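You operate a simulated robot arm through the tools that you are given. There is no shell and no other tool. Be economical: measure what you need, move in short steps, check, and stop when the job is done.

The job below is to be done with a simulated two-armed robot. You get a single attempt, and the scene is never put back.

JOB
Put the short cover on its housing and wipe both covers.
Fine: blue pad back in its place. What is to be rubbed or washed off counts as gone when no trace of it is left.

It is judged by the outcome, as a careful person would: the job done as asked, and still so three seconds after it is handed in. It fails if anything else is knocked over, pushed out of place, dropped, spilled or broken. A push-on lid holds only when it is set on centred and level and pressed home; a screw cap is set on level and turned clockwise until tight.

ROBOT AND FRAMES
Two 7-joint arms with two-finger parallel grippers on one trunk, on a base that drives. Base frame: it is fixed to the floor where the robot stands at the start and does not move with it; the origin is under the middle of the robot, x ahead of it, y to its left, z up; the surface under the hand at the start is at about z = 870. Lengths are in mm, angles in degrees, forces in N, time in s.
The left shoulder is at the start at [70, 163, 1145], the right one opposite. With the tool pointing down near the work surface each hand reaches from about 400 to 880 mm from the robot's upright axis, wherever it stands, measured 20 degrees to its own side. Places, roughly: long folded cover [500, -1750, 1000]. Payload 3.43 kg a hand.
Tool frame (each hand has its own): the origin (TCP) lies between the finger pads and is the grasp point; the fingertips stand 34 mm ahead of it; z points along the fingers, y is the line along which they close. Largest opening 128 mm; finger width 24, thickness 12; the body of the gripper, 48 by 130 mm, starts 96 mm behind the TCP.
Orientation is that of the tool frame in the base frame, as [roll, pitch, yaw] about the fixed x, y, z axes, in that order (R = Rz(yaw) Ry(pitch) Rx(roll)). With the fingers straight down and closing along the base's y, the tool's x points along the base's -x, its y along +y and its z along -z.

CONTROLS
- The arms move only by the tool jog_arm. It takes "left_increments", "right_increments" or both (then of equal length, played together; a hand with none holds still); each is a list of rows, each a list of 7 numbers: the shift along the tool's x, y, z in mm, then the turn, a rotation vector about the tool's x, y, z in degrees, then the closure, from 0 (fully open) to 1 (shut). In form: [[dx, dy, dz, wx, wy, wz, claw], ...]. A call has 1 to 20 rows; each row shifts and turns the commanded pose from where the row before left it, along the tool's axes as they then stand. Each row takes 0.2 s and may step no farther than 50 mm and 8.6 degrees from the row before; otherwise, or with a gripper value out of range, the whole call is refused. A pose out of reach is approached as far as the arm can. The call stops where the force on the tool passes 40 N (or 10 N more than at its start, if that is more) or the arm is blocked; 0.2 s more then pass. The fingers move at their own pace (about 153 mm/s each) and stop on an object; they squeeze with about 38 N. The grip force told is the motor's: it shows also when the fingers shut on nothing. Time passes only in rows, and 0.2 s behind the last, so rows that do not move let the fingers close. The reply holds the time, the measured pose of the TCP, the force on the tool along the base axes, the opening and the grip force, in the units named above and with some noise, with the torque about the TCP (base axes, N m) and any sound that the robot's microphone picked up.
- Cameras (640 x 400 px; columns grow to the right, rows downward): "scene" is now at [116.1, -53.2, 1363.3]; the picture's right is [-0.64, -0.77, 0.00], its down [-0.51, 0.42, -0.75] and it looks along [0.58, -0.48, -0.66] (base axes); focal length 253 px, centre (320, 200). "left" rides on the left gripper at [76, 11, -160] in its tool frame; the picture's right is [-0.15, 0.99, 0.00], its down [-0.88, -0.13, -0.46] and it looks along [-0.45, -0.07, 0.89] (tool axes); focal length 234 px, centre (320, 200). "right" rides on the right gripper at [76, -11, -160] in its tool frame; the picture's right is [0.15, 0.99, 0.00], its down [-0.88, 0.13, -0.46] and it looks along [-0.45, 0.07, 0.89] (tool axes); focal length 234 px, centre (320, 200). There is no depth. A picture from a camera that has moved, and an enlarged one, comes with that camera's place and axes in the base frame and with its lens.
- get_image(camera): a new picture of that camera. No time passes.
- move_column(by): slides the trunk up (or, below 0, down) by that many mm; the arms and the scene camera ride with it, the base frame stays. It gives what a move gives, with no picture.
- roll_base(legs): drives the robot by 1 to 6 legs, each [ahead, left, turn to the left] in mm, mm and degrees, along the robot's own axes; the way and the turn of a leg run together, so that a leg with both is an arc; at most 1500 mm and 180 degrees a leg. The arms and the cameras ride along, it lands a little off, and it stops where it bumps. It gives what a move gives.
- head_to(pan, tilt): turns the head with the scene camera to pan (to the left, within 86 degrees either way) and tilt (down, from -29 to 69), counted from straight ahead of the robot. It gives what a move gives.
- inspect(camera, box): a new picture of the part [left, top, right, bottom] of that camera's present view, enlarged. No time passes.
- close_job(): hands the job in; it is judged then, once.

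Go step by step. Nothing tells you exact positions but the pictures and the camera data: compare them with the known pose of the tool, close in by small moves and look again before you grip or let go. The budget is 120 turns and 92 pictures, counting those below and the enlarged ones. Unless the task says otherwise, let go and move clear before handing in, and close with one line.

The tools are called after "Call:" by a JSON object that holds its "fn" and its "kwargs". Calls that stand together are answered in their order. jog_arm: Moves the arms, as the interface text tells. Its arguments: {"type":"object","properties":{"left_increments":{"type":"array","items":{"type":"array","items":{"type":"number"}}},"right_increments":{"type":"array","items":{"type":"array","items":{"type":"number"}}}},"required":[]} The other tools are called the same way: move_column (by) slides the trunk up or down; roll_base (legs) drives the base; head_to (pan, tilt) turns the head that bears the scene camera; get_image (camera) takes a picture; inspect (camera, box) takes an enlarged picture of a part of a camera's view; close_job () hands the job in.

At the start:

```text
t: 0.0
left_ee_pos: [601.7, -7.3, 1164.4]
left_tcp_rot: [180.0, 0.1, -179.9]
left_force: [-0.2, -0.1, 0.9]
left_moment: [0.0, -0.01, 0.0]
left_gripper_width: 128.2
left_gripper_force: 0.0
right_ee_pos: [427.1, -444.2, 1144.5]
right_tcp_rot: [180.0, 0.0, 180.0]
right_force: [-0.5, 0.1, 0.8]
right_moment: [0.0, 0.0, -0.01]
right_gripper_width: 128.1
right_gripper_force: 0.1
trunk travel left (down, up): [-625.0, 315.0]
robot x, y, heading: [-1.4, 1.9, -0.1]
head pan, tilt: [-39.6, 41.5]
```

scene: 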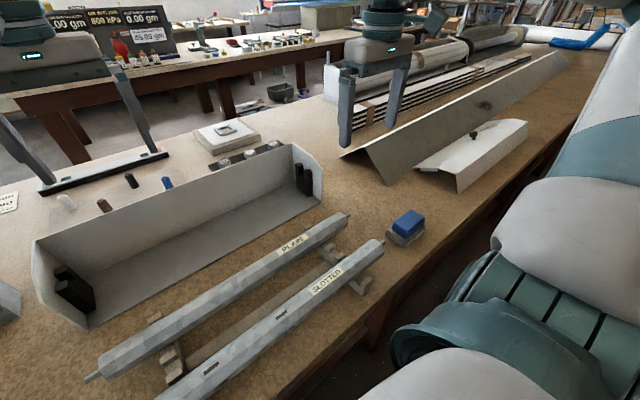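
right: 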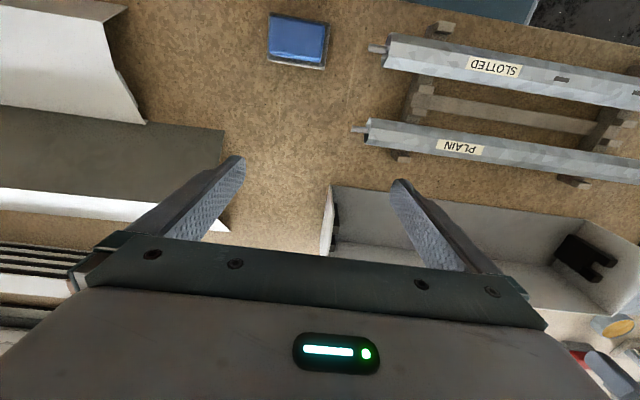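
left: 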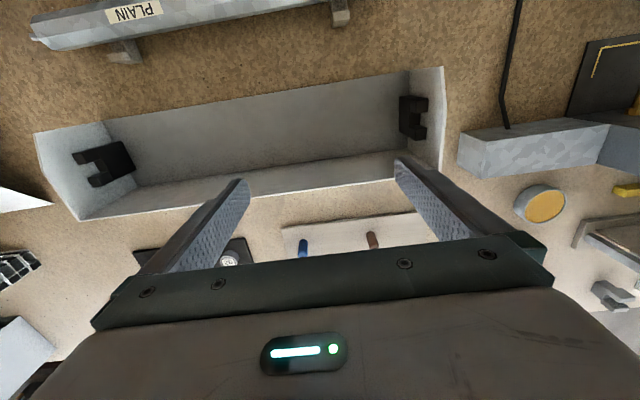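

I see an open housing tray, two rods on cradles, a blue pad on a holder, a short folded cover and a long folded cover to the right. First I look closer at the pieces.

Call:
{"fn": "inspect", "kwargs": {"camera": "scene", "box": [330, 50, 590, 250]}}

Call:
{"fn": "inspect", "kwargs": {"camera": "scene", "box": [20, 110, 340, 340]}}

Call:
{"fn": "head_to", "kwargs": {"pan": -75, "tilt": 25}}

Call:
{"fn": "get_image", "kwargs": {"camera": "scene"}}

```text
2.00 times, centred on (460, 150) of scene
camera zoom: at [116.1, -53.2, 1363.3], right [-0.64, -0.77, 0.0], down [-0.51, 0.42, -0.75], along [0.58, -0.48, -0.66], focal length 506 px, centre (40, 300)
```

zoom: 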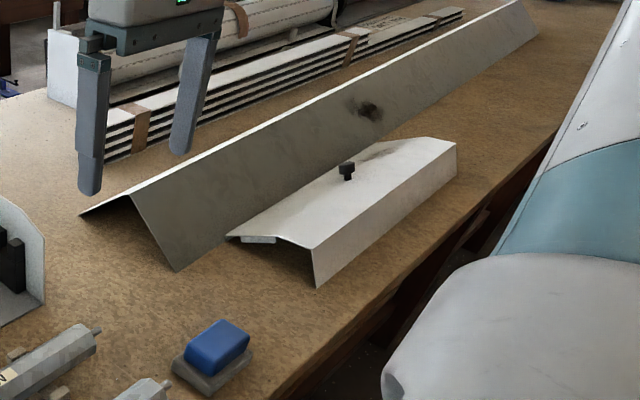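

```text
1.74 times, centred on (180, 225) of scene
camera zoom: at [116.1, -53.2, 1363.3], right [-0.64, -0.77, 0.0], down [-0.51, 0.42, -0.75], along [0.58, -0.48, -0.66], focal length 440 px, centre (564, 156)
```

zoom: 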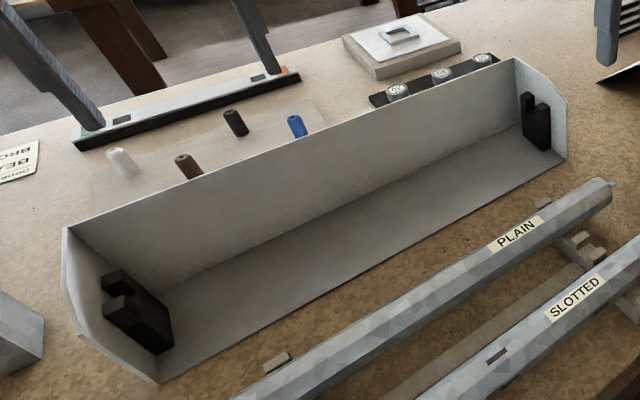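

```text
t: 1.0
left_ee_pos: [601.9, -7.4, 1165.7]
left_tcp_rot: [180.0, -0.1, -180.0]
left_force: [0.7, -0.6, 0.0]
left_moment: [-0.01, -0.01, 0.0]
left_gripper_width: 127.9
left_gripper_force: 0.0
right_ee_pos: [427.2, -443.7, 1144.6]
right_tcp_rot: [179.9, 0.0, 180.0]
right_force: [0.9, 0.1, -0.8]
right_moment: [0.0, -0.01, -0.03]
right_gripper_width: 128.1
right_gripper_force: 0.0
trunk travel left (down, up): [-625.0, 315.0]
robot x, y, heading: [2.1, 2.3, 0.0]
head pan, tilt: [-75.0, 25.0]
```

```text
86 pictures are left
camera scene: at [75.3, -88.6, 1388.8], right [-0.97, -0.26, 0.0], down [-0.11, 0.41, -0.91], along [0.24, -0.88, -0.42], focal length 253 px, centre (320, 200)
```

scene: 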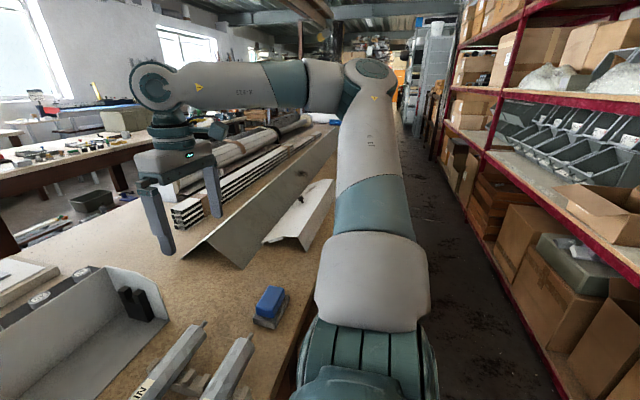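

The pad sits near [305, -480] and the short cover's knob near [420, -1050]. I drive right alongside the covers to look at them properly.

Call:
{"fn": "roll_base", "kwargs": {"legs": [[0, -800, 0]]}}

Call:
{"fn": "head_to", "kwargs": {"pan": -25, "tilt": 45}}

Call:
{"fn": "get_image", "kwargs": {"camera": "scene"}}

Call:
{"fn": "get_image", "kwargs": {"camera": "left"}}

Call:
{"fn": "get_image", "kwargs": {"camera": "right"}}

```text
t: 5.3
left_ee_pos: [599.8, -814.8, 1165.6]
left_tcp_rot: [179.9, 0.0, 179.7]
left_force: [0.2, -0.8, 0.3]
left_moment: [0.01, -0.01, 0.01]
left_gripper_width: 128.1
left_gripper_force: 0.1
right_ee_pos: [423.1, -1249.7, 1145.4]
right_tcp_rot: [-180.0, 0.0, 179.6]
right_force: [0.2, 0.3, 0.1]
right_moment: [0.01, 0.0, 0.0]
right_gripper_width: 127.9
right_gripper_force: 0.0
trunk travel left (down, up): [-625.0, 315.0]
robot x, y, heading: [1.0, -801.6, -0.4]
head pan, tilt: [-75.0, 25.0]
```

```text
t: 6.5
left_ee_pos: [599.1, -813.9, 1164.3]
left_tcp_rot: [-180.0, 0.0, 179.7]
left_force: [0.2, -0.3, 0.6]
left_moment: [0.02, 0.01, 0.0]
left_gripper_width: 128.1
left_gripper_force: 0.1
right_ee_pos: [422.1, -1248.5, 1144.7]
right_tcp_rot: [179.9, 0.0, 179.7]
right_force: [0.1, -0.5, 0.6]
right_moment: [0.01, 0.0, -0.02]
right_gripper_width: 128.2
right_gripper_force: 0.0
trunk travel left (down, up): [-625.0, 315.0]
robot x, y, heading: [-0.5, -804.7, -0.2]
head pan, tilt: [-25.0, 45.0]
```

```text
85 pictures are left
camera scene: at [122.9, -838.4, 1358.3], right [-0.43, -0.9, 0.0], down [-0.64, 0.3, -0.71], along [0.64, -0.3, -0.71], focal length 253 px, centre (320, 200)
```

scene: 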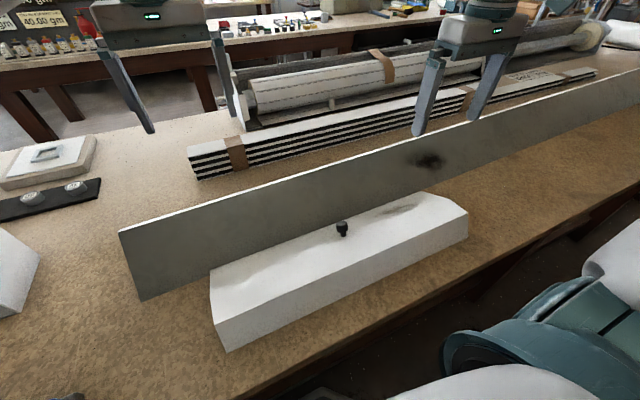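

```text
84 pictures are left
camera left: at [523.3, -802.0, 1323.9], right [0.15, 0.99, 0.0], down [0.88, -0.13, 0.46], along [0.45, -0.07, -0.89], focal length 234 px, centre (320, 200)
```

left: 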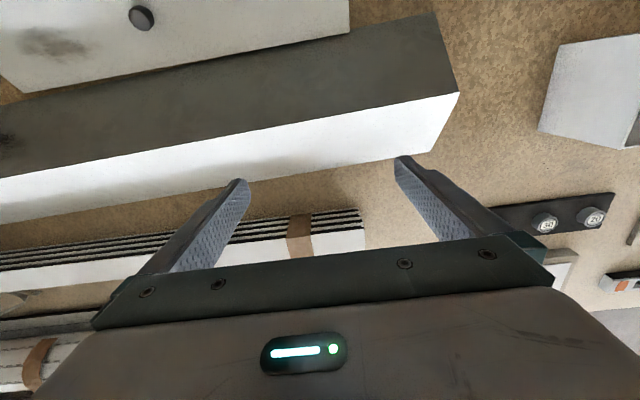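

```text
83 pictures are left
camera right: at [347.2, -1261.2, 1303.3], right [-0.14, 0.99, 0.0], down [0.88, 0.13, 0.46], along [0.45, 0.07, -0.89], focal length 234 px, centre (320, 200)
```

right: 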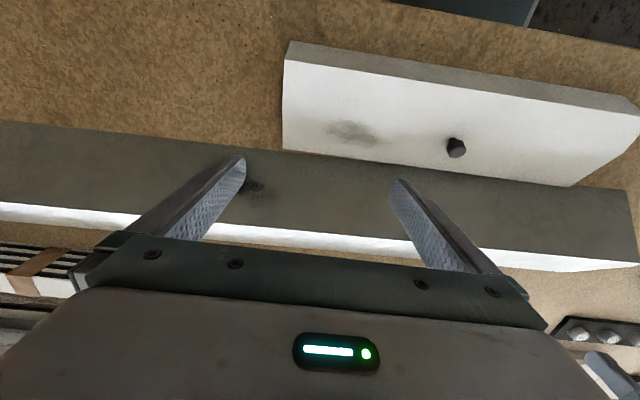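

Call:
{"fn": "inspect", "kwargs": {"camera": "right", "box": [270, 20, 640, 250]}}

Call:
{"fn": "inspect", "kwargs": {"camera": "scene", "box": [190, 140, 490, 360]}}

```text
1.73 times, centred on (455, 135) of right
camera zoom: at [347.2, -1261.2, 1303.3], right [-0.14, 0.99, 0.0], down [0.88, 0.13, 0.46], along [0.45, 0.07, -0.89], focal length 405 px, centre (86, 312)
```

zoom: 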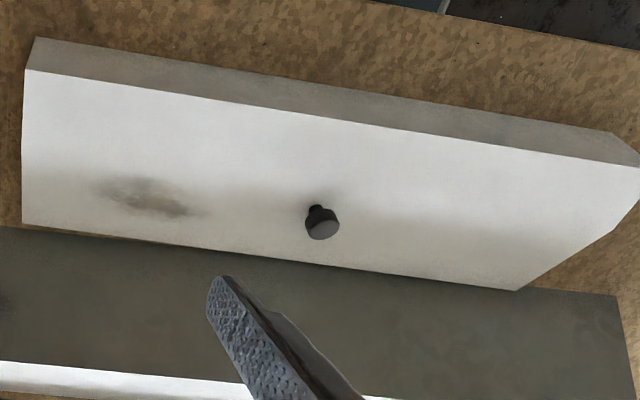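

```text
1.82 times, centred on (340, 250) of scene
camera zoom: at [122.9, -838.4, 1358.3], right [-0.43, -0.9, 0.0], down [-0.64, 0.3, -0.71], along [0.64, -0.3, -0.71], focal length 460 px, centre (284, 109)
```

zoom: 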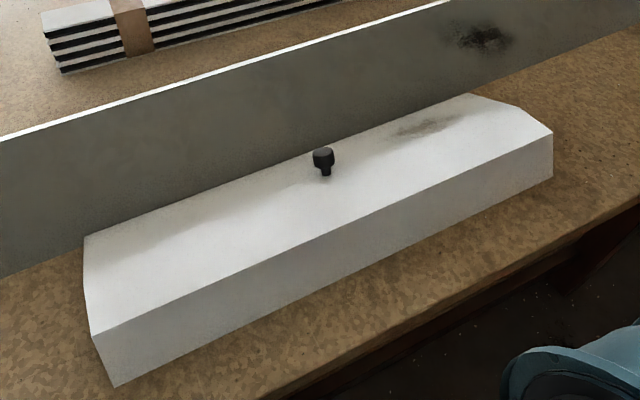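

I need the end profiles of cover and housing, so I drive back partway to look at the cover end-on and the housing end.

Call:
{"fn": "roll_base", "kwargs": {"legs": [[0, 350, 0]]}}

Call:
{"fn": "head_to", "kwargs": {"pan": -50, "tilt": 40}}

Call:
{"fn": "inspect", "kwargs": {"camera": "scene", "box": [160, 50, 480, 250]}}

Call:
{"fn": "head_to", "kwargs": {"pan": 10, "tilt": 35}}

Call:
{"fn": "get_image", "kwargs": {"camera": "scene"}}

```text
t: 8.8
left_ee_pos: [588.5, -469.6, 1165.3]
left_tcp_rot: [180.0, -0.1, 179.1]
left_force: [-0.2, -0.8, -1.0]
left_moment: [0.0, 0.01, 0.02]
left_gripper_width: 128.1
left_gripper_force: 0.0
right_ee_pos: [406.9, -903.3, 1142.9]
right_tcp_rot: [179.8, -0.1, 179.2]
right_force: [-0.2, -0.6, 0.2]
right_moment: [0.06, 0.01, 0.02]
right_gripper_width: 128.1
right_gripper_force: 0.0
trunk travel left (down, up): [-625.0, 315.0]
robot x, y, heading: [-10.8, -450.3, -0.8]
head pan, tilt: [-25.0, 45.0]
```

```text
t: 9.7
left_ee_pos: [589.7, -469.0, 1166.1]
left_tcp_rot: [180.0, 0.0, 179.1]
left_force: [0.8, -0.6, 0.3]
left_moment: [0.02, -0.01, 0.01]
left_gripper_width: 128.2
left_gripper_force: 0.1
right_ee_pos: [407.5, -903.1, 1143.6]
right_tcp_rot: [179.9, 0.0, 179.2]
right_force: [-0.1, 0.0, 0.0]
right_moment: [-0.01, -0.01, -0.01]
right_gripper_width: 128.1
right_gripper_force: 0.0
trunk travel left (down, up): [-625.0, 315.0]
robot x, y, heading: [-13.3, -454.3, -0.7]
head pan, tilt: [-50.0, 40.0]
```

```text
2.00 times, centred on (320, 150) of scene
camera zoom: at [92.5, -519.0, 1365.5], right [-0.78, -0.63, 0.0], down [-0.41, 0.5, -0.77], along [0.48, -0.59, -0.64], focal length 506 px, centre (320, 300)
```

zoom: 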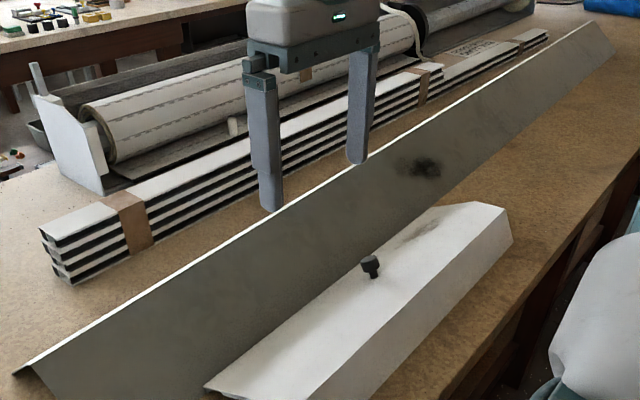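

```text
t: 11.0
left_ee_pos: [588.8, -467.8, 1163.7]
left_tcp_rot: [-180.0, 0.1, 179.1]
left_force: [0.6, 0.7, -1.1]
left_moment: [-0.05, -0.03, 0.01]
left_gripper_width: 127.9
left_gripper_force: 0.0
right_ee_pos: [409.1, -902.3, 1144.8]
right_tcp_rot: [-180.0, 0.0, 179.1]
right_force: [-0.9, -0.1, -0.5]
right_moment: [0.03, 0.01, -0.02]
right_gripper_width: 127.9
right_gripper_force: 0.1
trunk travel left (down, up): [-625.0, 315.0]
robot x, y, heading: [-10.0, -452.6, -0.9]
head pan, tilt: [10.0, 35.0]
```

```text
79 pictures are left
camera scene: at [126.1, -438.6, 1373.1], right [0.16, -0.99, 0.0], down [-0.57, -0.09, -0.82], along [0.81, 0.13, -0.57], focal length 253 px, centre (320, 200)
```

scene: 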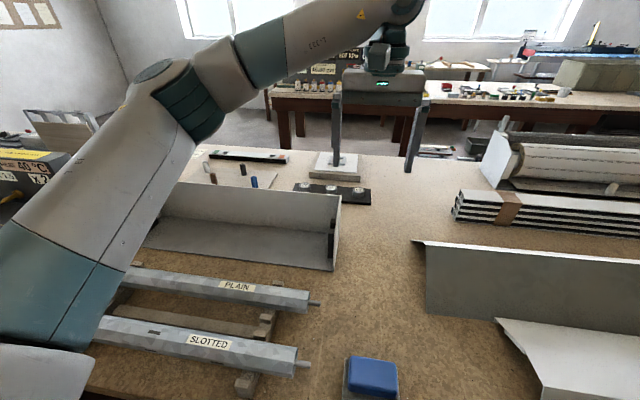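

The housing's right end is around [540–670, -408]. I tilt the left wrist camera to see that end squarely.

Call:
{"fn": "jog_arm", "kwargs": {"left_increments": [[22, -20, 21, 0, 0, 0, 0], [22, -20, 21, 0, 0, 0, 0], [22, -20, 21, 0, 0, 0, 0], [22, -20, 21, 0, 0, 0, 0], [0, 0, 0, -8.5, 0, 0, 0], [0, 0, 0, -8.5, 0, 0, 0], [0, 0, 0, -8.5, 0, 0, 0], [0, 0, 0, -8.5, 0, 0, 0], [0, 0, 0, -8.5, 0, 0, 0], [0, 0, 0, -8.5, 0, 0, 0], [0, 0, 0, -8.5, 0, 0, 0]]}}

Call:
{"fn": "get_image", "kwargs": {"camera": "left"}}

```text
t: 13.4
left_ee_pos: [492.4, -484.4, 1079.6]
left_tcp_rot: [121.9, -0.1, -180.0]
left_force: [0.8, 0.2, 0.3]
left_moment: [0.0, 0.01, -0.01]
left_gripper_width: 128.3
left_gripper_force: 0.2
left hand out of reach, approached as far as the arm can: row 10, 11
right_ee_pos: [407.6, -902.0, 1144.9]
right_tcp_rot: [-179.9, 0.0, 179.3]
right_force: [-0.8, -0.4, 0.4]
right_moment: [-0.05, -0.03, -0.03]
right_gripper_width: 127.7
right_gripper_force: 0.1
trunk travel left (down, up): [-625.0, 315.0]
robot x, y, heading: [-14.4, -448.2, -0.9]
head pan, tilt: [10.0, 35.0]
```

```text
78 pictures are left
camera left: at [416.8, -613.6, 1173.3], right [0.15, 0.52, 0.84], down [0.88, -0.46, 0.13], along [0.45, 0.72, -0.53], focal length 234 px, centre (320, 200)
```

left: 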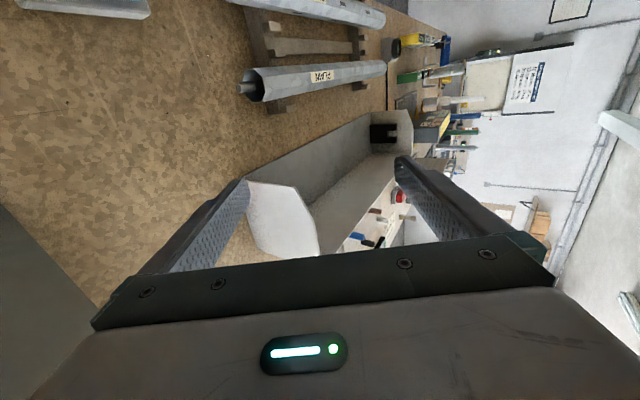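

Call:
{"fn": "inspect", "kwargs": {"camera": "left", "box": [220, 100, 440, 270]}}

```text
2.35 times, centred on (330, 185) of left
camera zoom: at [416.8, -613.6, 1173.3], right [0.15, 0.52, 0.84], down [0.88, -0.46, 0.13], along [0.45, 0.72, -0.53], focal length 551 px, centre (296, 235)
```

zoom: 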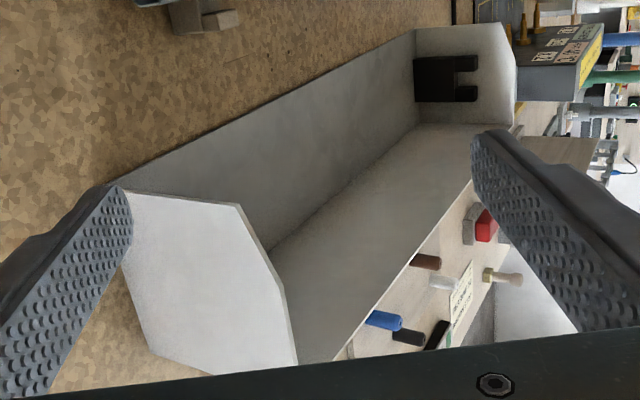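

The end plate shows a square front, a chamfer and a flat top; the cover seems to have three facets matching it. Now I turn the left wrist to see the cover's near end.

Call:
{"fn": "jog_arm", "kwargs": {"left_increments": [[0, 0, 0, 8.3, 0, 0, 0], [0, 0, 0, 8.3, 0, 0, 0], [0, 0, 0, 8.3, 0, 0, 0], [0, 0, 0, 8.3, 0, 0, 0], [0, 0, 0, 8.3, 0, 0, 0], [0, 0, 0, 8.3, 0, 0, 0], [0, 0, 0, 8.3, 0, 0, 0], [30, -20, 10, 0, 0, 0, 0], [30, -20, 10, 0, 0, 0, 0], [30, -20, 10, 0, 0, 0, 0], [30, -20, 10, 0, 0, 0, 0], [0, 0, 0, 8.5, 0, 0, 0], [0, 0, 0, 8.5, 0, 0, 0], [0, 0, 0, 8.5, 0, 0, 0], [0, 0, 0, 8.5, 0, 0, 0], [0, 0, 0, 8.5, 0, 0, 0], [0, 0, 0, 8.5, 0, 0, 0], [0, 0, 0, 8.5, 0, 0, 0]]}}

Call:
{"fn": "get_image", "kwargs": {"camera": "left"}}

```text
t: 17.2
left_ee_pos: [363.8, -576.7, 1043.9]
left_tcp_rot: [-122.4, 1.5, 179.2]
left_force: [0.6, 0.3, -0.3]
left_moment: [0.01, -0.03, 0.01]
left_gripper_width: 128.0
left_gripper_force: 0.1
right_ee_pos: [400.3, -912.0, 1145.3]
right_tcp_rot: [179.4, 0.3, 179.0]
right_force: [0.9, -1.1, 0.4]
right_moment: [0.04, -0.02, -0.01]
right_gripper_width: 128.1
right_gripper_force: 0.1
trunk travel left (down, up): [-625.0, 315.0]
robot x, y, heading: [-12.0, -453.5, -0.8]
head pan, tilt: [10.0, 35.0]
```

```text
76 pictures are left
camera left: at [288.5, -434.9, 1117.5], right [0.17, 0.53, -0.83], down [0.88, 0.3, 0.38], along [0.45, -0.79, -0.41], focal length 234 px, centre (320, 200)
```

left: 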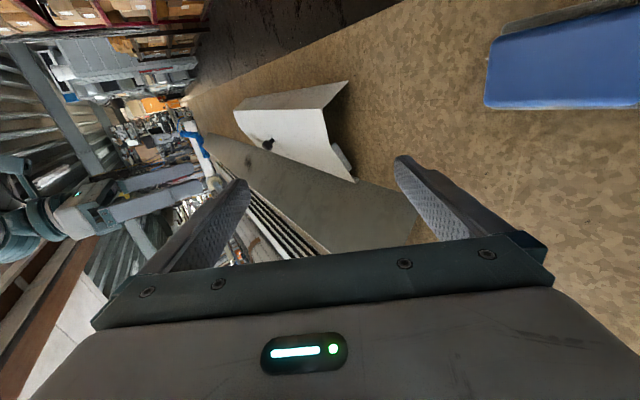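

Call:
{"fn": "inspect", "kwargs": {"camera": "left", "box": [220, 60, 380, 200]}}

```text
2.86 times, centred on (300, 130) of left
camera zoom: at [288.5, -434.9, 1117.5], right [0.17, 0.53, -0.83], down [0.88, 0.3, 0.38], along [0.45, -0.79, -0.41], focal length 669 px, centre (377, 400)
```

zoom: 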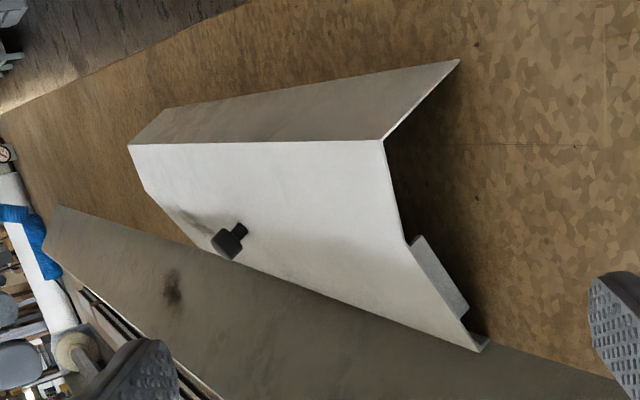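

The cover has three facets (flange about 62, slope about 54, top about 92 with the knob and a rear lip), which fits the housing's chamfered profile. I stow the left arm and drive the robot so the right hand can reach the knob near [411, -1028, 904].

Call:
{"fn": "jog_arm", "kwargs": {"left_increments": [[0, 0, -25, -8.3, 0, 0, 0], [0, 0, -25, -8.3, 0, 0, 0], [0, 0, -25, -8.3, 0, 0, 0], [0, 0, -25, -8.3, 0, 0, 0], [0, 0, 0, -8.3, 0, 0, 0], [0, 0, 0, -8.3, 0, 0, 0], [0, 0, 0, -8.3, 0, 0, 0], [-8, 40, -20, 0, 0, 0, 0], [-8, 40, -20, 0, 0, 0, 0], [-8, 40, -20, 0, 0, 0, 0], [-8, 40, -20, 0, 0, 0, 0], [-8, 40, -20, 0, 0, 0, 0], [-8, 40, -20, 0, 0, 0, 0], [-8, 40, -20, 0, 0, 0, 0]]}}

Call:
{"fn": "roll_base", "kwargs": {"legs": [[0, -340, 0.8]]}}

Call:
{"fn": "head_to", "kwargs": {"pan": -30, "tilt": 50}}

```text
t: 20.2
left_ee_pos: [425.7, -216.9, 1244.0]
left_tcp_rot: [-179.9, 0.2, 179.1]
left_force: [0.3, 0.4, -0.1]
left_moment: [0.01, 0.0, 0.01]
left_gripper_width: 128.0
left_gripper_force: 0.1
right_ee_pos: [406.4, -900.8, 1146.3]
right_tcp_rot: [180.0, 0.0, 179.2]
right_force: [0.1, -0.3, -0.6]
right_moment: [-0.04, -0.02, -0.02]
right_gripper_width: 128.0
right_gripper_force: 0.1
trunk travel left (down, up): [-625.0, 315.0]
robot x, y, heading: [-17.5, -448.6, -0.5]
head pan, tilt: [10.0, 35.0]
```

```text
t: 22.4
left_ee_pos: [422.2, -551.6, 1241.7]
left_tcp_rot: [-180.0, -0.1, 179.8]
left_force: [0.3, 0.3, -0.8]
left_moment: [0.0, 0.0, -0.02]
left_gripper_width: 128.0
left_gripper_force: 0.0
right_ee_pos: [410.4, -1236.5, 1145.2]
right_tcp_rot: [-180.0, -0.1, 179.9]
right_force: [0.2, 0.3, -0.3]
right_moment: [-0.01, 0.02, 0.01]
right_gripper_width: 127.9
right_gripper_force: 0.0
trunk travel left (down, up): [-625.0, 315.0]
robot x, y, heading: [-12.0, -791.8, -0.1]
head pan, tilt: [10.0, 35.0]
```

```text
t: 23.5
left_ee_pos: [420.8, -552.4, 1242.3]
left_tcp_rot: [-179.9, 0.0, 180.0]
left_force: [0.9, 0.3, 0.5]
left_moment: [0.02, -0.01, -0.02]
left_gripper_width: 128.0
left_gripper_force: 0.1
right_ee_pos: [411.7, -1235.8, 1144.8]
right_tcp_rot: [-180.0, 0.0, 179.9]
right_force: [-0.4, -0.4, -0.1]
right_moment: [0.02, 0.0, -0.01]
right_gripper_width: 128.2
right_gripper_force: 0.0
trunk travel left (down, up): [-625.0, 315.0]
robot x, y, heading: [-13.9, -793.0, 0.0]
head pan, tilt: [-30.0, 50.0]
```

Call:
{"fn": "jog_arm", "kwargs": {"right_increments": [[-10, 42, 0, 0, 0, 0, 0.5], [-10, 42, 0, 0, 0, 0, 0.5], [-10, 42, 0, 0, 0, 0, 0.5], [-10, 42, 0, 0, 0, 0, 0.5], [-10, 40, 0, 0, 0, 0, 0.5], [0, 0, 0, 0, 0, 8.2, 0.5], [0, 0, 0, 0, 0, 8.2, 0.5], [0, 0, 0, 0, 0, 8.2, 0.5], [0, 0, 0, 0, 0, 8.2, 0.5], [0, 0, 0, 0, 0, 8.2, 0.5], [0, 0, 0, 0, 0, 8.2, 0.5], [0, 0, 0, 0, 0, 8.2, 0.5], [0, 0, 0, 0, 0, 8.2, 0.5], [0, 0, 0, 0, 0, 8.2, 0.5], [0, 0, 0, 0, 0, 8.1, 0.5], [0, 0, 0, 0, 0, 8.1, 0.5], [0, 0, 0, 6.75, 0, 0, 0.5], [0, 0, 0, 6.75, 0, 0, 0.5], [0, 0, 0, 6.75, 0, 0, 0.5], [0, 0, 0, 6.75, 0, 0, 0.5]]}}

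Call:
{"fn": "get_image", "kwargs": {"camera": "scene"}}

Call:
{"fn": "get_image", "kwargs": {"camera": "right"}}

```text
t: 27.7
left_ee_pos: [423.8, -553.9, 1242.1]
left_tcp_rot: [-180.0, -0.1, 179.8]
left_force: [0.4, -0.2, 0.1]
left_moment: [0.04, 0.0, 0.04]
left_gripper_width: 127.9
left_gripper_force: 0.1
right_ee_pos: [462.8, -1028.9, 1144.1]
right_tcp_rot: [-152.8, -0.2, 89.9]
right_force: [0.9, 0.8, -0.7]
right_moment: [0.03, 0.04, 0.02]
right_gripper_width: 64.1
right_gripper_force: 0.1
trunk travel left (down, up): [-625.0, 315.0]
robot x, y, heading: [-15.6, -792.9, -0.2]
head pan, tilt: [-30.0, 50.0]
```

```text
74 pictures are left
camera scene: at [104.8, -830.0, 1351.2], right [-0.5, -0.87, 0.0], down [-0.66, 0.38, -0.64], along [0.55, -0.32, -0.77], focal length 253 px, centre (320, 200)
```

scene: 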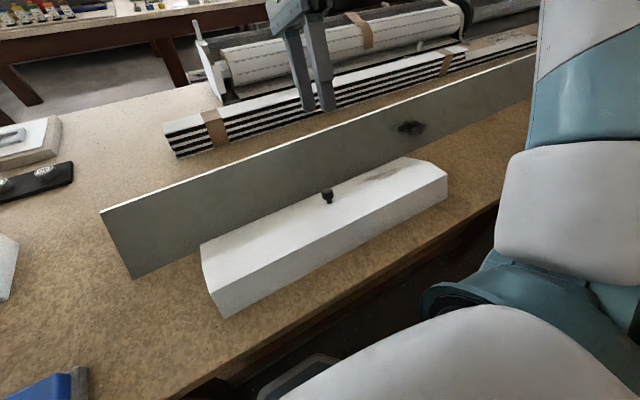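

```text
73 pictures are left
camera right: at [526.3, -953.5, 1290.5], right [0.88, 0.15, -0.45], down [0.32, -0.88, 0.34], along [-0.35, -0.45, -0.82], focal length 234 px, centre (320, 200)
```

right: 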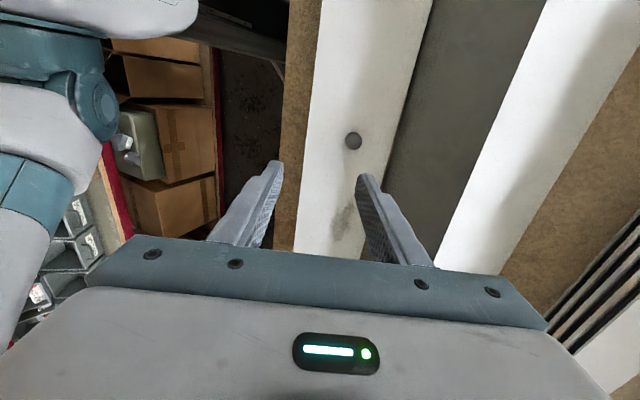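

Call:
{"fn": "jog_arm", "kwargs": {"right_increments": [[0, 17, 40, 0, 0, 0, 0.5], [0, 17, 40, 0, 0, 0, 0.5], [0, 18, 40, 0, 0, 0, 0.5]]}}

Call:
{"fn": "inspect", "kwargs": {"camera": "right", "box": [200, 60, 460, 270]}}

Call:
{"fn": "inspect", "kwargs": {"camera": "scene", "box": [240, 100, 420, 240]}}

```text
t: 28.5
left_ee_pos: [421.7, -554.0, 1242.5]
left_tcp_rot: [-180.0, 0.0, 179.9]
left_force: [0.1, 0.3, 0.8]
left_moment: [0.01, 0.0, -0.03]
left_gripper_width: 128.0
left_gripper_force: 0.0
right_ee_pos: [452.8, -1028.3, 1013.0]
right_tcp_rot: [-153.0, -0.1, 90.0]
right_force: [-0.3, -1.3, 0.6]
right_moment: [0.03, 0.0, 0.0]
right_gripper_width: 64.0
right_gripper_force: 0.0
trunk travel left (down, up): [-625.0, 315.0]
robot x, y, heading: [-16.2, -791.5, -0.0]
head pan, tilt: [-30.0, 50.0]
```

```text
1.90 times, centred on (330, 165) of right
camera zoom: at [516.8, -953.5, 1160.1], right [0.88, 0.15, -0.45], down [0.32, -0.88, 0.35], along [-0.35, -0.45, -0.82], focal length 446 px, centre (301, 267)
```

zoom: 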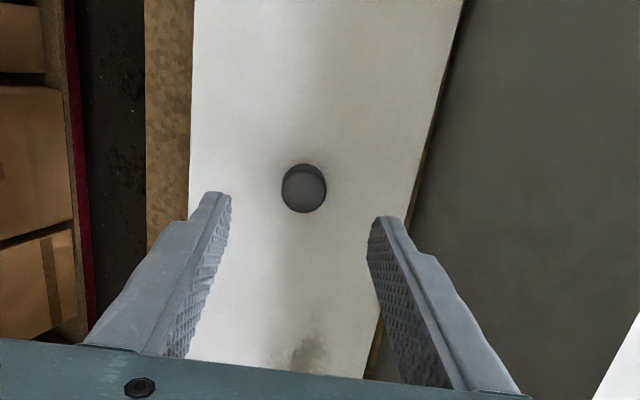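

```text
2.86 times, centred on (330, 170) of scene
camera zoom: at [103.7, -830.1, 1351.4], right [-0.5, -0.87, 0.0], down [-0.66, 0.38, -0.64], along [0.56, -0.32, -0.77], focal length 722 px, centre (291, 286)
```

zoom: 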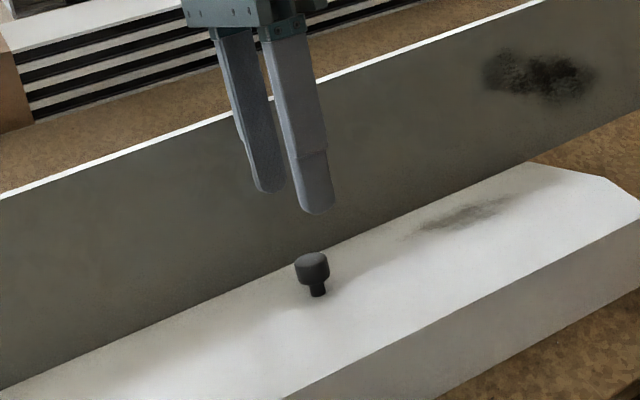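

Call:
{"fn": "jog_arm", "kwargs": {"right_increments": [[0, 1, 30, 0, 0, 0, 0.5], [0, 0, 25, 0, 0, 0, 0.5], [0, 0, 10, 0, 0, 0, 0.5], [0, 0, 7, 0, 0, 0, 0.5]]}}

Call:
{"fn": "inspect", "kwargs": {"camera": "right", "box": [200, 60, 460, 270]}}

Call:
{"fn": "inspect", "kwargs": {"camera": "scene", "box": [240, 100, 420, 240]}}

```text
t: 29.5
left_ee_pos: [421.6, -553.4, 1242.3]
left_tcp_rot: [180.0, 0.0, 179.9]
left_force: [0.0, 0.1, 0.1]
left_moment: [-0.01, 0.03, 0.01]
left_gripper_width: 128.4
left_gripper_force: 0.0
right_ee_pos: [422.1, -1027.8, 949.3]
right_tcp_rot: [-153.0, 0.0, 90.0]
right_force: [0.5, 0.4, 0.9]
right_moment: [0.0, 0.02, 0.0]
right_gripper_width: 63.8
right_gripper_force: 0.0
trunk travel left (down, up): [-625.0, 315.0]
robot x, y, heading: [-15.7, -791.3, 0.0]
head pan, tilt: [-30.0, 50.0]
```

```text
1.90 times, centred on (330, 165) of right
camera zoom: at [484.7, -952.7, 1095.9], right [0.88, 0.15, -0.45], down [0.32, -0.88, 0.35], along [-0.35, -0.45, -0.82], focal length 446 px, centre (301, 267)
```

zoom: 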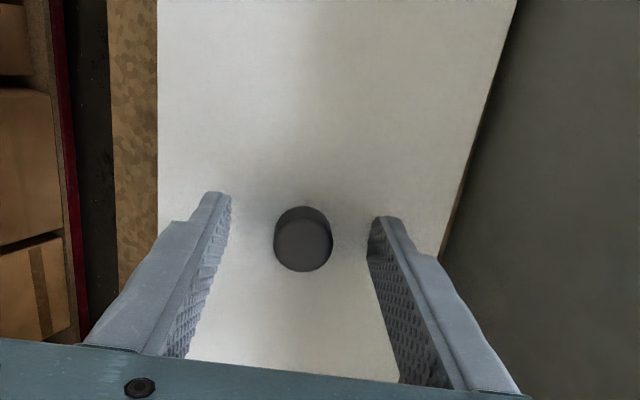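

```text
2.86 times, centred on (330, 170) of scene
camera zoom: at [103.2, -829.8, 1351.3], right [-0.5, -0.87, 0.0], down [-0.66, 0.38, -0.64], along [0.56, -0.32, -0.77], focal length 722 px, centre (291, 286)
```

zoom: 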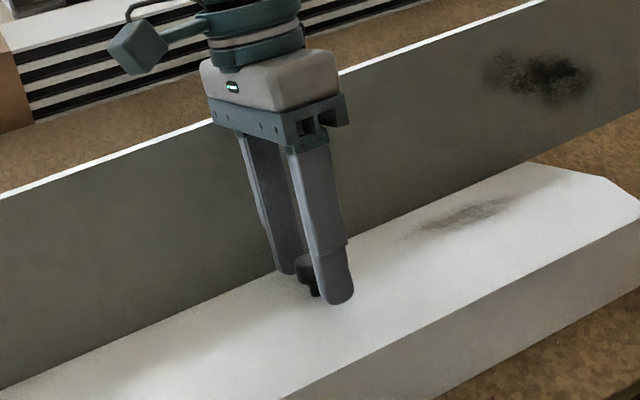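

Call:
{"fn": "jog_arm", "kwargs": {"right_increments": [[0, 0, 0, 0, 0, 0, 0.9], [0, 0, 0, 0, 0, 0, 1], [0, 0, 0, 0, 0, 0, 1]]}}

Call:
{"fn": "inspect", "kwargs": {"camera": "right", "box": [200, 60, 460, 270]}}

```text
t: 30.3
left_ee_pos: [422.5, -552.5, 1241.9]
left_tcp_rot: [-180.0, 0.0, 179.9]
left_force: [0.2, 0.4, 0.2]
left_moment: [0.01, -0.01, 0.0]
left_gripper_width: 128.2
left_gripper_force: 0.0
right_ee_pos: [421.4, -1027.5, 949.2]
right_tcp_rot: [-153.0, 0.0, 90.0]
right_force: [-0.1, -0.6, -0.1]
right_moment: [0.11, -0.1, -0.02]
right_gripper_width: 25.0
right_gripper_force: 37.8
trunk travel left (down, up): [-625.0, 315.0]
robot x, y, heading: [-18.2, -792.4, -0.2]
head pan, tilt: [-30.0, 50.0]
```

```text
1.90 times, centred on (330, 165) of right
camera zoom: at [484.8, -952.7, 1095.9], right [0.88, 0.15, -0.45], down [0.32, -0.88, 0.35], along [-0.35, -0.45, -0.82], focal length 446 px, centre (301, 267)
```

zoom: 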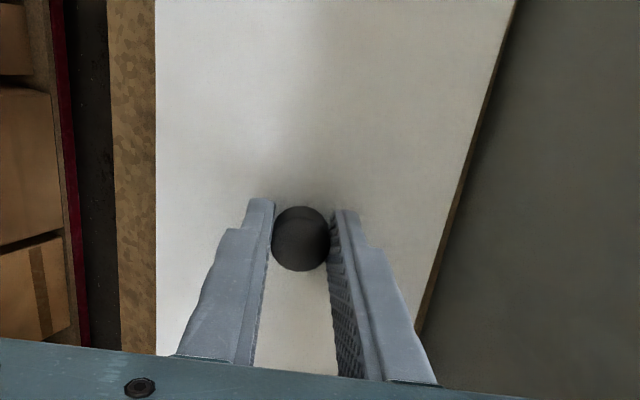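

Knob is gripped. I lift straight up a little and check how the cover hangs.

Call:
{"fn": "jog_arm", "kwargs": {"right_increments": [[0, -4.5, -8.9, 0, 0, 0, 1], [0, -4.5, -8.9, 0, 0, 0, 1], [0, -9, -17.8, 0, 0, 0, 1], [0, -9, -17.8, 0, 0, 0, 1]]}}

Call:
{"fn": "get_image", "kwargs": {"camera": "scene"}}

Call:
{"fn": "get_image", "kwargs": {"camera": "right"}}

```text
t: 31.3
left_ee_pos: [420.2, -554.1, 1242.6]
left_tcp_rot: [-180.0, 0.1, 179.9]
left_force: [0.7, -1.2, 0.0]
left_moment: [-0.04, 0.01, -0.03]
left_gripper_width: 128.2
left_gripper_force: 0.1
right_ee_pos: [421.7, -1027.3, 1010.1]
right_tcp_rot: [-153.0, 0.0, 89.9]
right_force: [-0.2, -0.3, -0.2]
right_moment: [0.01, 0.01, 0.02]
right_gripper_width: 0.1
right_gripper_force: 33.2
trunk travel left (down, up): [-625.0, 315.0]
robot x, y, heading: [-13.4, -791.3, -0.6]
head pan, tilt: [-30.0, 50.0]
```

```text
67 pictures are left
camera scene: at [102.5, -829.5, 1351.4], right [-0.5, -0.87, 0.0], down [-0.66, 0.38, -0.64], along [0.56, -0.32, -0.77], focal length 253 px, centre (320, 200)
```

scene: 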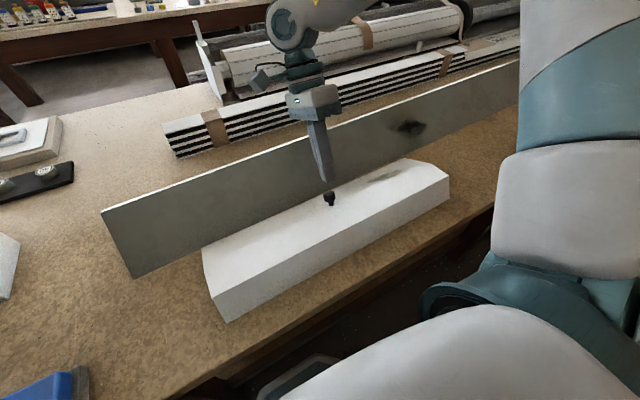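

```text
66 pictures are left
camera right: at [484.3, -952.2, 1156.6], right [0.88, 0.15, -0.45], down [0.32, -0.88, 0.35], along [-0.35, -0.45, -0.82], focal length 234 px, centre (320, 200)
```

right: 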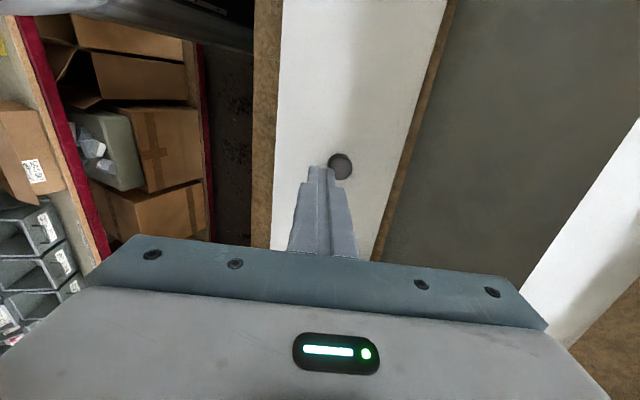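

The grip slipped off the knob's head and the cover settled a little nearer. I open, and look closely before gripping deeper, under the head.

Call:
{"fn": "jog_arm", "kwargs": {"right_increments": [[0, 0, 0, 0, 0, 0, 0.5], [0, 0, 0, 0, 0, 0, 0.5]]}}

Call:
{"fn": "inspect", "kwargs": {"camera": "scene", "box": [195, 140, 455, 330]}}

Call:
{"fn": "inspect", "kwargs": {"camera": "right", "box": [200, 60, 460, 270]}}

```text
t: 31.9
left_ee_pos: [421.6, -553.5, 1242.9]
left_tcp_rot: [180.0, 0.0, 179.9]
left_force: [-0.4, 0.2, 0.7]
left_moment: [-0.02, 0.0, -0.01]
left_gripper_width: 128.0
left_gripper_force: 0.0
right_ee_pos: [421.0, -1029.0, 1009.6]
right_tcp_rot: [-153.0, 0.0, 89.9]
right_force: [-0.2, -0.2, 0.1]
right_moment: [0.0, 0.03, 0.04]
right_gripper_width: 64.1
right_gripper_force: 0.1
trunk travel left (down, up): [-625.0, 315.0]
robot x, y, heading: [-17.5, -792.9, -0.0]
head pan, tilt: [-30.0, 50.0]
```

```text
2.11 times, centred on (325, 235) of scene
camera zoom: at [103.0, -829.7, 1351.4], right [-0.5, -0.87, 0.0], down [-0.66, 0.38, -0.64], along [0.56, -0.32, -0.77], focal length 532 px, centre (310, 126)
```

zoom: 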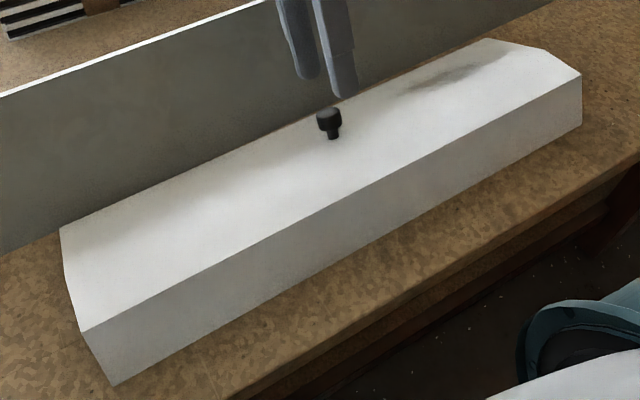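

```text
1.90 times, centred on (330, 165) of right
camera zoom: at [484.6, -952.4, 1156.2], right [0.88, 0.15, -0.45], down [0.32, -0.88, 0.35], along [-0.35, -0.45, -0.82], focal length 446 px, centre (301, 267)
```

zoom: 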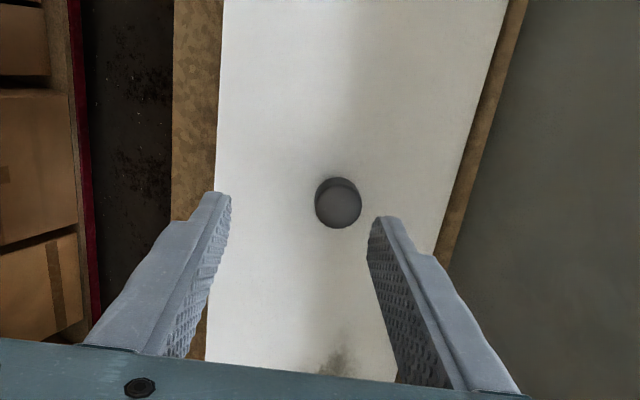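

Call:
{"fn": "jog_arm", "kwargs": {"right_increments": [[3, 20, 25, 0, 0, 0, 0.5], [0, 0, 20, 0, 0, 0, 0.5], [0, 0, 10, 0, 0, 0, 0.5], [0, 0, 4, 0, 0, 0, 0.5], [0, 0, 2, 0, 0, 0, 0.5]]}}

Call:
{"fn": "inspect", "kwargs": {"camera": "right", "box": [200, 60, 460, 270]}}

```text
t: 33.1
left_ee_pos: [421.0, -553.2, 1243.7]
left_tcp_rot: [-179.9, 0.0, 179.9]
left_force: [-0.2, 0.3, -0.6]
left_moment: [0.01, 0.03, 0.04]
left_gripper_width: 128.4
left_gripper_force: 0.0
right_ee_pos: [411.5, -1024.6, 946.5]
right_tcp_rot: [-153.0, 0.1, 89.9]
right_force: [0.5, -0.4, -0.1]
right_moment: [0.01, 0.04, 0.0]
right_gripper_width: 63.7
right_gripper_force: 0.1
trunk travel left (down, up): [-625.0, 315.0]
robot x, y, heading: [-16.3, -795.8, -0.1]
head pan, tilt: [-30.0, 50.0]
```

```text
1.90 times, centred on (330, 165) of right
camera zoom: at [474.4, -949.4, 1092.5], right [0.88, 0.15, -0.45], down [0.32, -0.88, 0.35], along [-0.35, -0.45, -0.82], focal length 446 px, centre (301, 267)
```

zoom: 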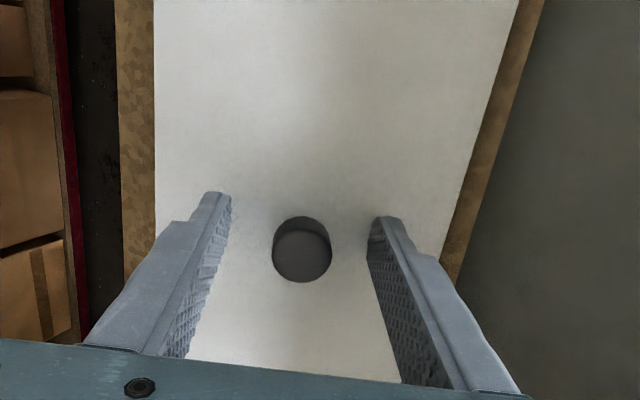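

Call:
{"fn": "jog_arm", "kwargs": {"right_increments": [[0, 0, 2, 0, 0, 0, 0.5], [0, 0, 2, 0, 0, 0, 0.5]]}}

Call:
{"fn": "jog_arm", "kwargs": {"right_increments": [[0, 0, 1, 0, 0, 0, 0.5], [0, 0, 1, 0, 0, 0, 0.5]]}}

```text
t: 33.7
left_ee_pos: [422.7, -552.9, 1242.9]
left_tcp_rot: [179.9, 0.0, 179.9]
left_force: [0.3, -0.1, 0.6]
left_moment: [0.01, -0.01, -0.03]
left_gripper_width: 128.3
left_gripper_force: 0.0
right_ee_pos: [409.5, -1025.1, 941.7]
right_tcp_rot: [-153.1, 0.0, 89.9]
right_force: [0.1, 0.3, 1.1]
right_moment: [-0.03, 0.0, 0.05]
right_gripper_width: 64.0
right_gripper_force: 0.0
trunk travel left (down, up): [-625.0, 315.0]
robot x, y, heading: [-10.3, -791.4, 0.1]
head pan, tilt: [-30.0, 50.0]
```

```text
t: 34.3
left_ee_pos: [421.8, -552.8, 1243.5]
left_tcp_rot: [180.0, 0.1, 179.9]
left_force: [-0.5, -0.1, -0.4]
left_moment: [0.0, 0.02, -0.01]
left_gripper_width: 128.2
left_gripper_force: 0.0
right_ee_pos: [410.4, -1023.9, 940.6]
right_tcp_rot: [-153.2, 0.0, 89.8]
right_force: [8.6, -3.9, 20.2]
right_moment: [-0.32, -0.72, 0.03]
right_gripper_width: 62.9
right_gripper_force: 0.0
trunk travel left (down, up): [-625.0, 315.0]
robot x, y, heading: [-14.8, -794.1, 0.1]
head pan, tilt: [-30.0, 50.0]
```

Call:
{"fn": "jog_arm", "kwargs": {"right_increments": [[0, 0, -2, 0, 0, 0, 0.5], [0, 0, 0, 0, 0, 0, 1], [0, 0, 0, 0, 0, 0, 1], [0, 0, 0, 0, 0, 0, 1]]}}

Call:
{"fn": "jog_arm", "kwargs": {"right_increments": [[0, -1.3, -2.7, 0, 0, 0, 1], [0, 0, 0, 0, 0, 0, 1]]}}

Call:
{"fn": "jog_arm", "kwargs": {"right_increments": [[0, -1.3, -2.7, 0, 0, 0, 1], [0, 0, 0, 0, 0, 0, 1]]}}

```text
t: 35.3
left_ee_pos: [421.9, -552.2, 1242.1]
left_tcp_rot: [179.9, 0.0, 179.8]
left_force: [-0.1, 0.1, 0.4]
left_moment: [0.02, 0.01, -0.02]
left_gripper_width: 127.9
left_gripper_force: 0.1
right_ee_pos: [409.4, -1025.7, 941.1]
right_tcp_rot: [-153.0, 0.0, 89.9]
right_force: [-0.2, 0.0, 0.1]
right_moment: [-0.03, 0.13, -0.01]
right_gripper_width: 24.8
right_gripper_force: 37.7
trunk travel left (down, up): [-625.0, 315.0]
robot x, y, heading: [-10.1, -791.7, 0.1]
head pan, tilt: [-30.0, 50.0]
```

```text
t: 35.9
left_ee_pos: [422.0, -554.2, 1243.3]
left_tcp_rot: [180.0, 0.0, 180.0]
left_force: [-0.5, 0.0, -0.3]
left_moment: [0.0, -0.01, -0.02]
left_gripper_width: 128.0
left_gripper_force: 0.0
right_ee_pos: [409.5, -1024.6, 945.6]
right_tcp_rot: [-153.0, -0.1, 89.8]
right_force: [-0.6, -0.1, -3.9]
right_moment: [0.03, -0.13, -0.02]
right_gripper_width: 24.9
right_gripper_force: 38.2
trunk travel left (down, up): [-625.0, 315.0]
robot x, y, heading: [-16.5, -793.3, -0.1]
head pan, tilt: [-30.0, 50.0]
```

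```text
t: 36.5
left_ee_pos: [422.0, -554.5, 1242.1]
left_tcp_rot: [180.0, 0.0, 180.0]
left_force: [0.3, 1.1, 0.5]
left_moment: [0.01, -0.01, 0.0]
left_gripper_width: 128.0
left_gripper_force: 0.1
right_ee_pos: [410.8, -1024.6, 948.6]
right_tcp_rot: [-152.9, -0.1, 89.9]
right_force: [0.4, -0.5, -3.3]
right_moment: [0.02, -0.1, 0.01]
right_gripper_width: 25.2
right_gripper_force: 38.0
trunk travel left (down, up): [-625.0, 315.0]
robot x, y, heading: [-15.7, -794.8, -0.4]
head pan, tilt: [-30.0, 50.0]
```

Call:
{"fn": "jog_arm", "kwargs": {"right_increments": [[0, -1.8, -3.6, 0, 0, 0, 1], [0, -1.8, -3.6, 0, 0, 0, 1], [0, 0, 0, 0, 0, 0, 1]]}}

Call:
{"fn": "jog_arm", "kwargs": {"right_increments": [[0, -1.8, -3.6, 0, 0, 0, 1], [0, -1.8, -3.6, 0, 0, 0, 1], [0, -1.8, -3.6, 0, 0, 0, 1], [0, -1.8, -3.6, 0, 0, 0, 1], [0, 0, 0, 0, 0, 0, 1]]}}

Call:
{"fn": "get_image", "kwargs": {"camera": "scene"}}

```text
t: 37.3
left_ee_pos: [421.6, -553.5, 1241.2]
left_tcp_rot: [179.9, 0.0, 180.0]
left_force: [-0.9, -0.5, 0.1]
left_moment: [-0.01, 0.01, 0.01]
left_gripper_width: 127.6
left_gripper_force: 0.0
right_ee_pos: [410.3, -1024.3, 956.5]
right_tcp_rot: [-153.0, 0.0, 90.0]
right_force: [-1.0, -0.2, -2.6]
right_moment: [0.03, -0.14, 0.04]
right_gripper_width: 24.7
right_gripper_force: 38.1
trunk travel left (down, up): [-625.0, 315.0]
robot x, y, heading: [-9.8, -792.0, -0.0]
head pan, tilt: [-30.0, 50.0]
```

```text
t: 38.5
left_ee_pos: [421.7, -554.3, 1242.8]
left_tcp_rot: [180.0, 0.0, 179.9]
left_force: [-0.1, 0.6, 0.0]
left_moment: [0.0, 0.03, 0.04]
left_gripper_width: 128.0
left_gripper_force: 0.0
right_ee_pos: [410.1, -1024.0, 973.0]
right_tcp_rot: [-153.0, 0.0, 89.9]
right_force: [0.6, -0.1, -2.8]
right_moment: [-0.01, -0.1, 0.0]
right_gripper_width: 25.0
right_gripper_force: 38.1
trunk travel left (down, up): [-625.0, 315.0]
robot x, y, heading: [-10.8, -793.2, -0.0]
head pan, tilt: [-30.0, 50.0]
```

```text
62 pictures are left
camera scene: at [103.3, -829.9, 1351.3], right [-0.5, -0.87, 0.0], down [-0.66, 0.38, -0.64], along [0.56, -0.32, -0.77], focal length 253 px, centre (320, 200)
```

scene: 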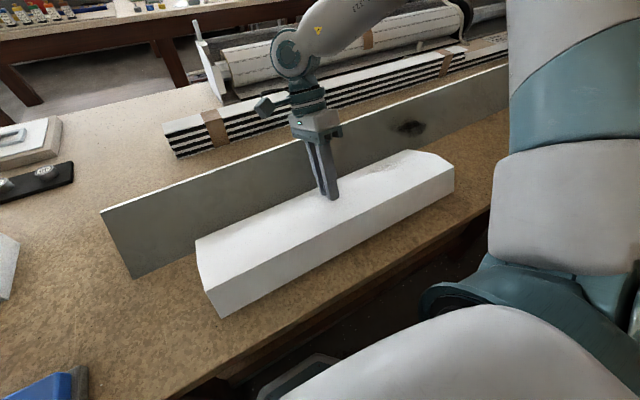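

The cover is lifted and light (about 0.3 kg). I raise it further, then level the top.

Call:
{"fn": "jog_arm", "kwargs": {"right_increments": [[0, -4.5, -8.9, 0, 0, 0, 1], [0, -4.5, -8.9, 0, 0, 0, 1], [0, -4.5, -8.9, 0, 0, 0, 1], [0, -4.5, -8.9, 0, 0, 0, 1], [0, -4.5, -8.9, 0, 0, 0, 1], [0, -4.5, -8.9, 0, 0, 0, 1], [0, -4.5, -8.9, 0, 0, 0, 1], [0, -4.5, -8.9, 0, 0, 0, 1], [0, -4.5, -8.9, 0, 0, 0, 1], [0, -4.5, -8.9, 0, 0, 0, 1], [0, -4.5, -8.9, 0, 0, 0, 1], [0, -4.5, -8.9, 0, 0, 0, 1], [0, -4.5, -8.9, 0, 0, 0, 1], [0, -4.5, -8.9, 0, 0, 0, 1], [0, -4.5, -8.9, 0, 0, 0, 1], [0, -4.5, -8.9, 0, 0, 0, 1], [0, -4.5, -8.9, 0, 0, 0, 1]]}}

Call:
{"fn": "jog_arm", "kwargs": {"right_increments": [[0, 0, 0, -3, 0, 0, 1], [0, 0, 0, -3, 0, 0, 1], [0, 0, 0, -3, 0, 0, 1], [0, 0, 0, -3, 0, 0, 1], [0, 0, 0, -3, 0, 0, 1], [0, 0, 0, -3, 0, 0, 1], [0, 0, 0, -3, 0, 0, 1], [0, 0, 0, -3, 0, 0, 1], [0, 0, 0, -3, 0, 0, 1]]}}

Call:
{"fn": "get_image", "kwargs": {"camera": "scene"}}

Call:
{"fn": "get_image", "kwargs": {"camera": "right"}}

```text
t: 42.1
left_ee_pos: [422.3, -553.6, 1242.9]
left_tcp_rot: [-180.0, 0.0, 179.8]
left_force: [-0.1, -0.4, -0.1]
left_moment: [-0.01, -0.01, -0.01]
left_gripper_width: 127.8
left_gripper_force: 0.2
right_ee_pos: [410.5, -1025.6, 1141.9]
right_tcp_rot: [-152.9, 0.0, 89.8]
right_force: [-0.1, 0.3, -2.7]
right_moment: [0.04, -0.17, 0.0]
right_gripper_width: 24.8
right_gripper_force: 37.9
trunk travel left (down, up): [-625.0, 315.0]
robot x, y, heading: [-13.6, -792.0, -0.1]
head pan, tilt: [-30.0, 50.0]
```

```text
t: 44.1
left_ee_pos: [420.3, -552.6, 1242.3]
left_tcp_rot: [-180.0, 0.0, 179.9]
left_force: [-0.4, 0.2, 0.7]
left_moment: [0.0, -0.01, -0.02]
left_gripper_width: 128.2
left_gripper_force: 0.0
right_ee_pos: [410.3, -1024.3, 1142.1]
right_tcp_rot: [-180.0, 0.0, 89.9]
right_force: [0.0, 0.5, -2.3]
right_moment: [0.04, -0.07, 0.0]
right_gripper_width: 25.1
right_gripper_force: 38.2
trunk travel left (down, up): [-625.0, 315.0]
robot x, y, heading: [-12.9, -788.3, -0.0]
head pan, tilt: [-30.0, 50.0]
```

```text
61 pictures are left
camera scene: at [102.5, -829.8, 1351.4], right [-0.5, -0.87, 0.0], down [-0.66, 0.38, -0.64], along [0.56, -0.32, -0.77], focal length 253 px, centre (320, 200)
```

scene: 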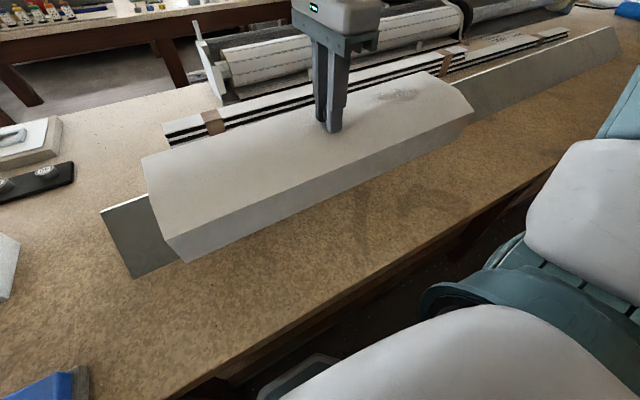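

```text
60 pictures are left
camera right: at [399.5, -949.8, 1301.0], right [0.99, 0.15, 0.0], down [0.13, -0.88, 0.46], along [0.07, -0.45, -0.89], focal length 234 px, centre (320, 200)
```

right: 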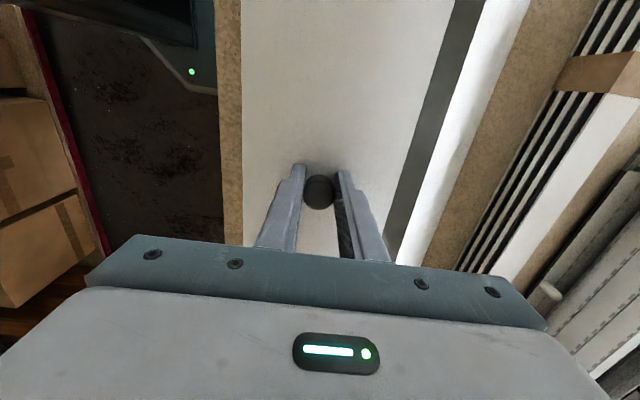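

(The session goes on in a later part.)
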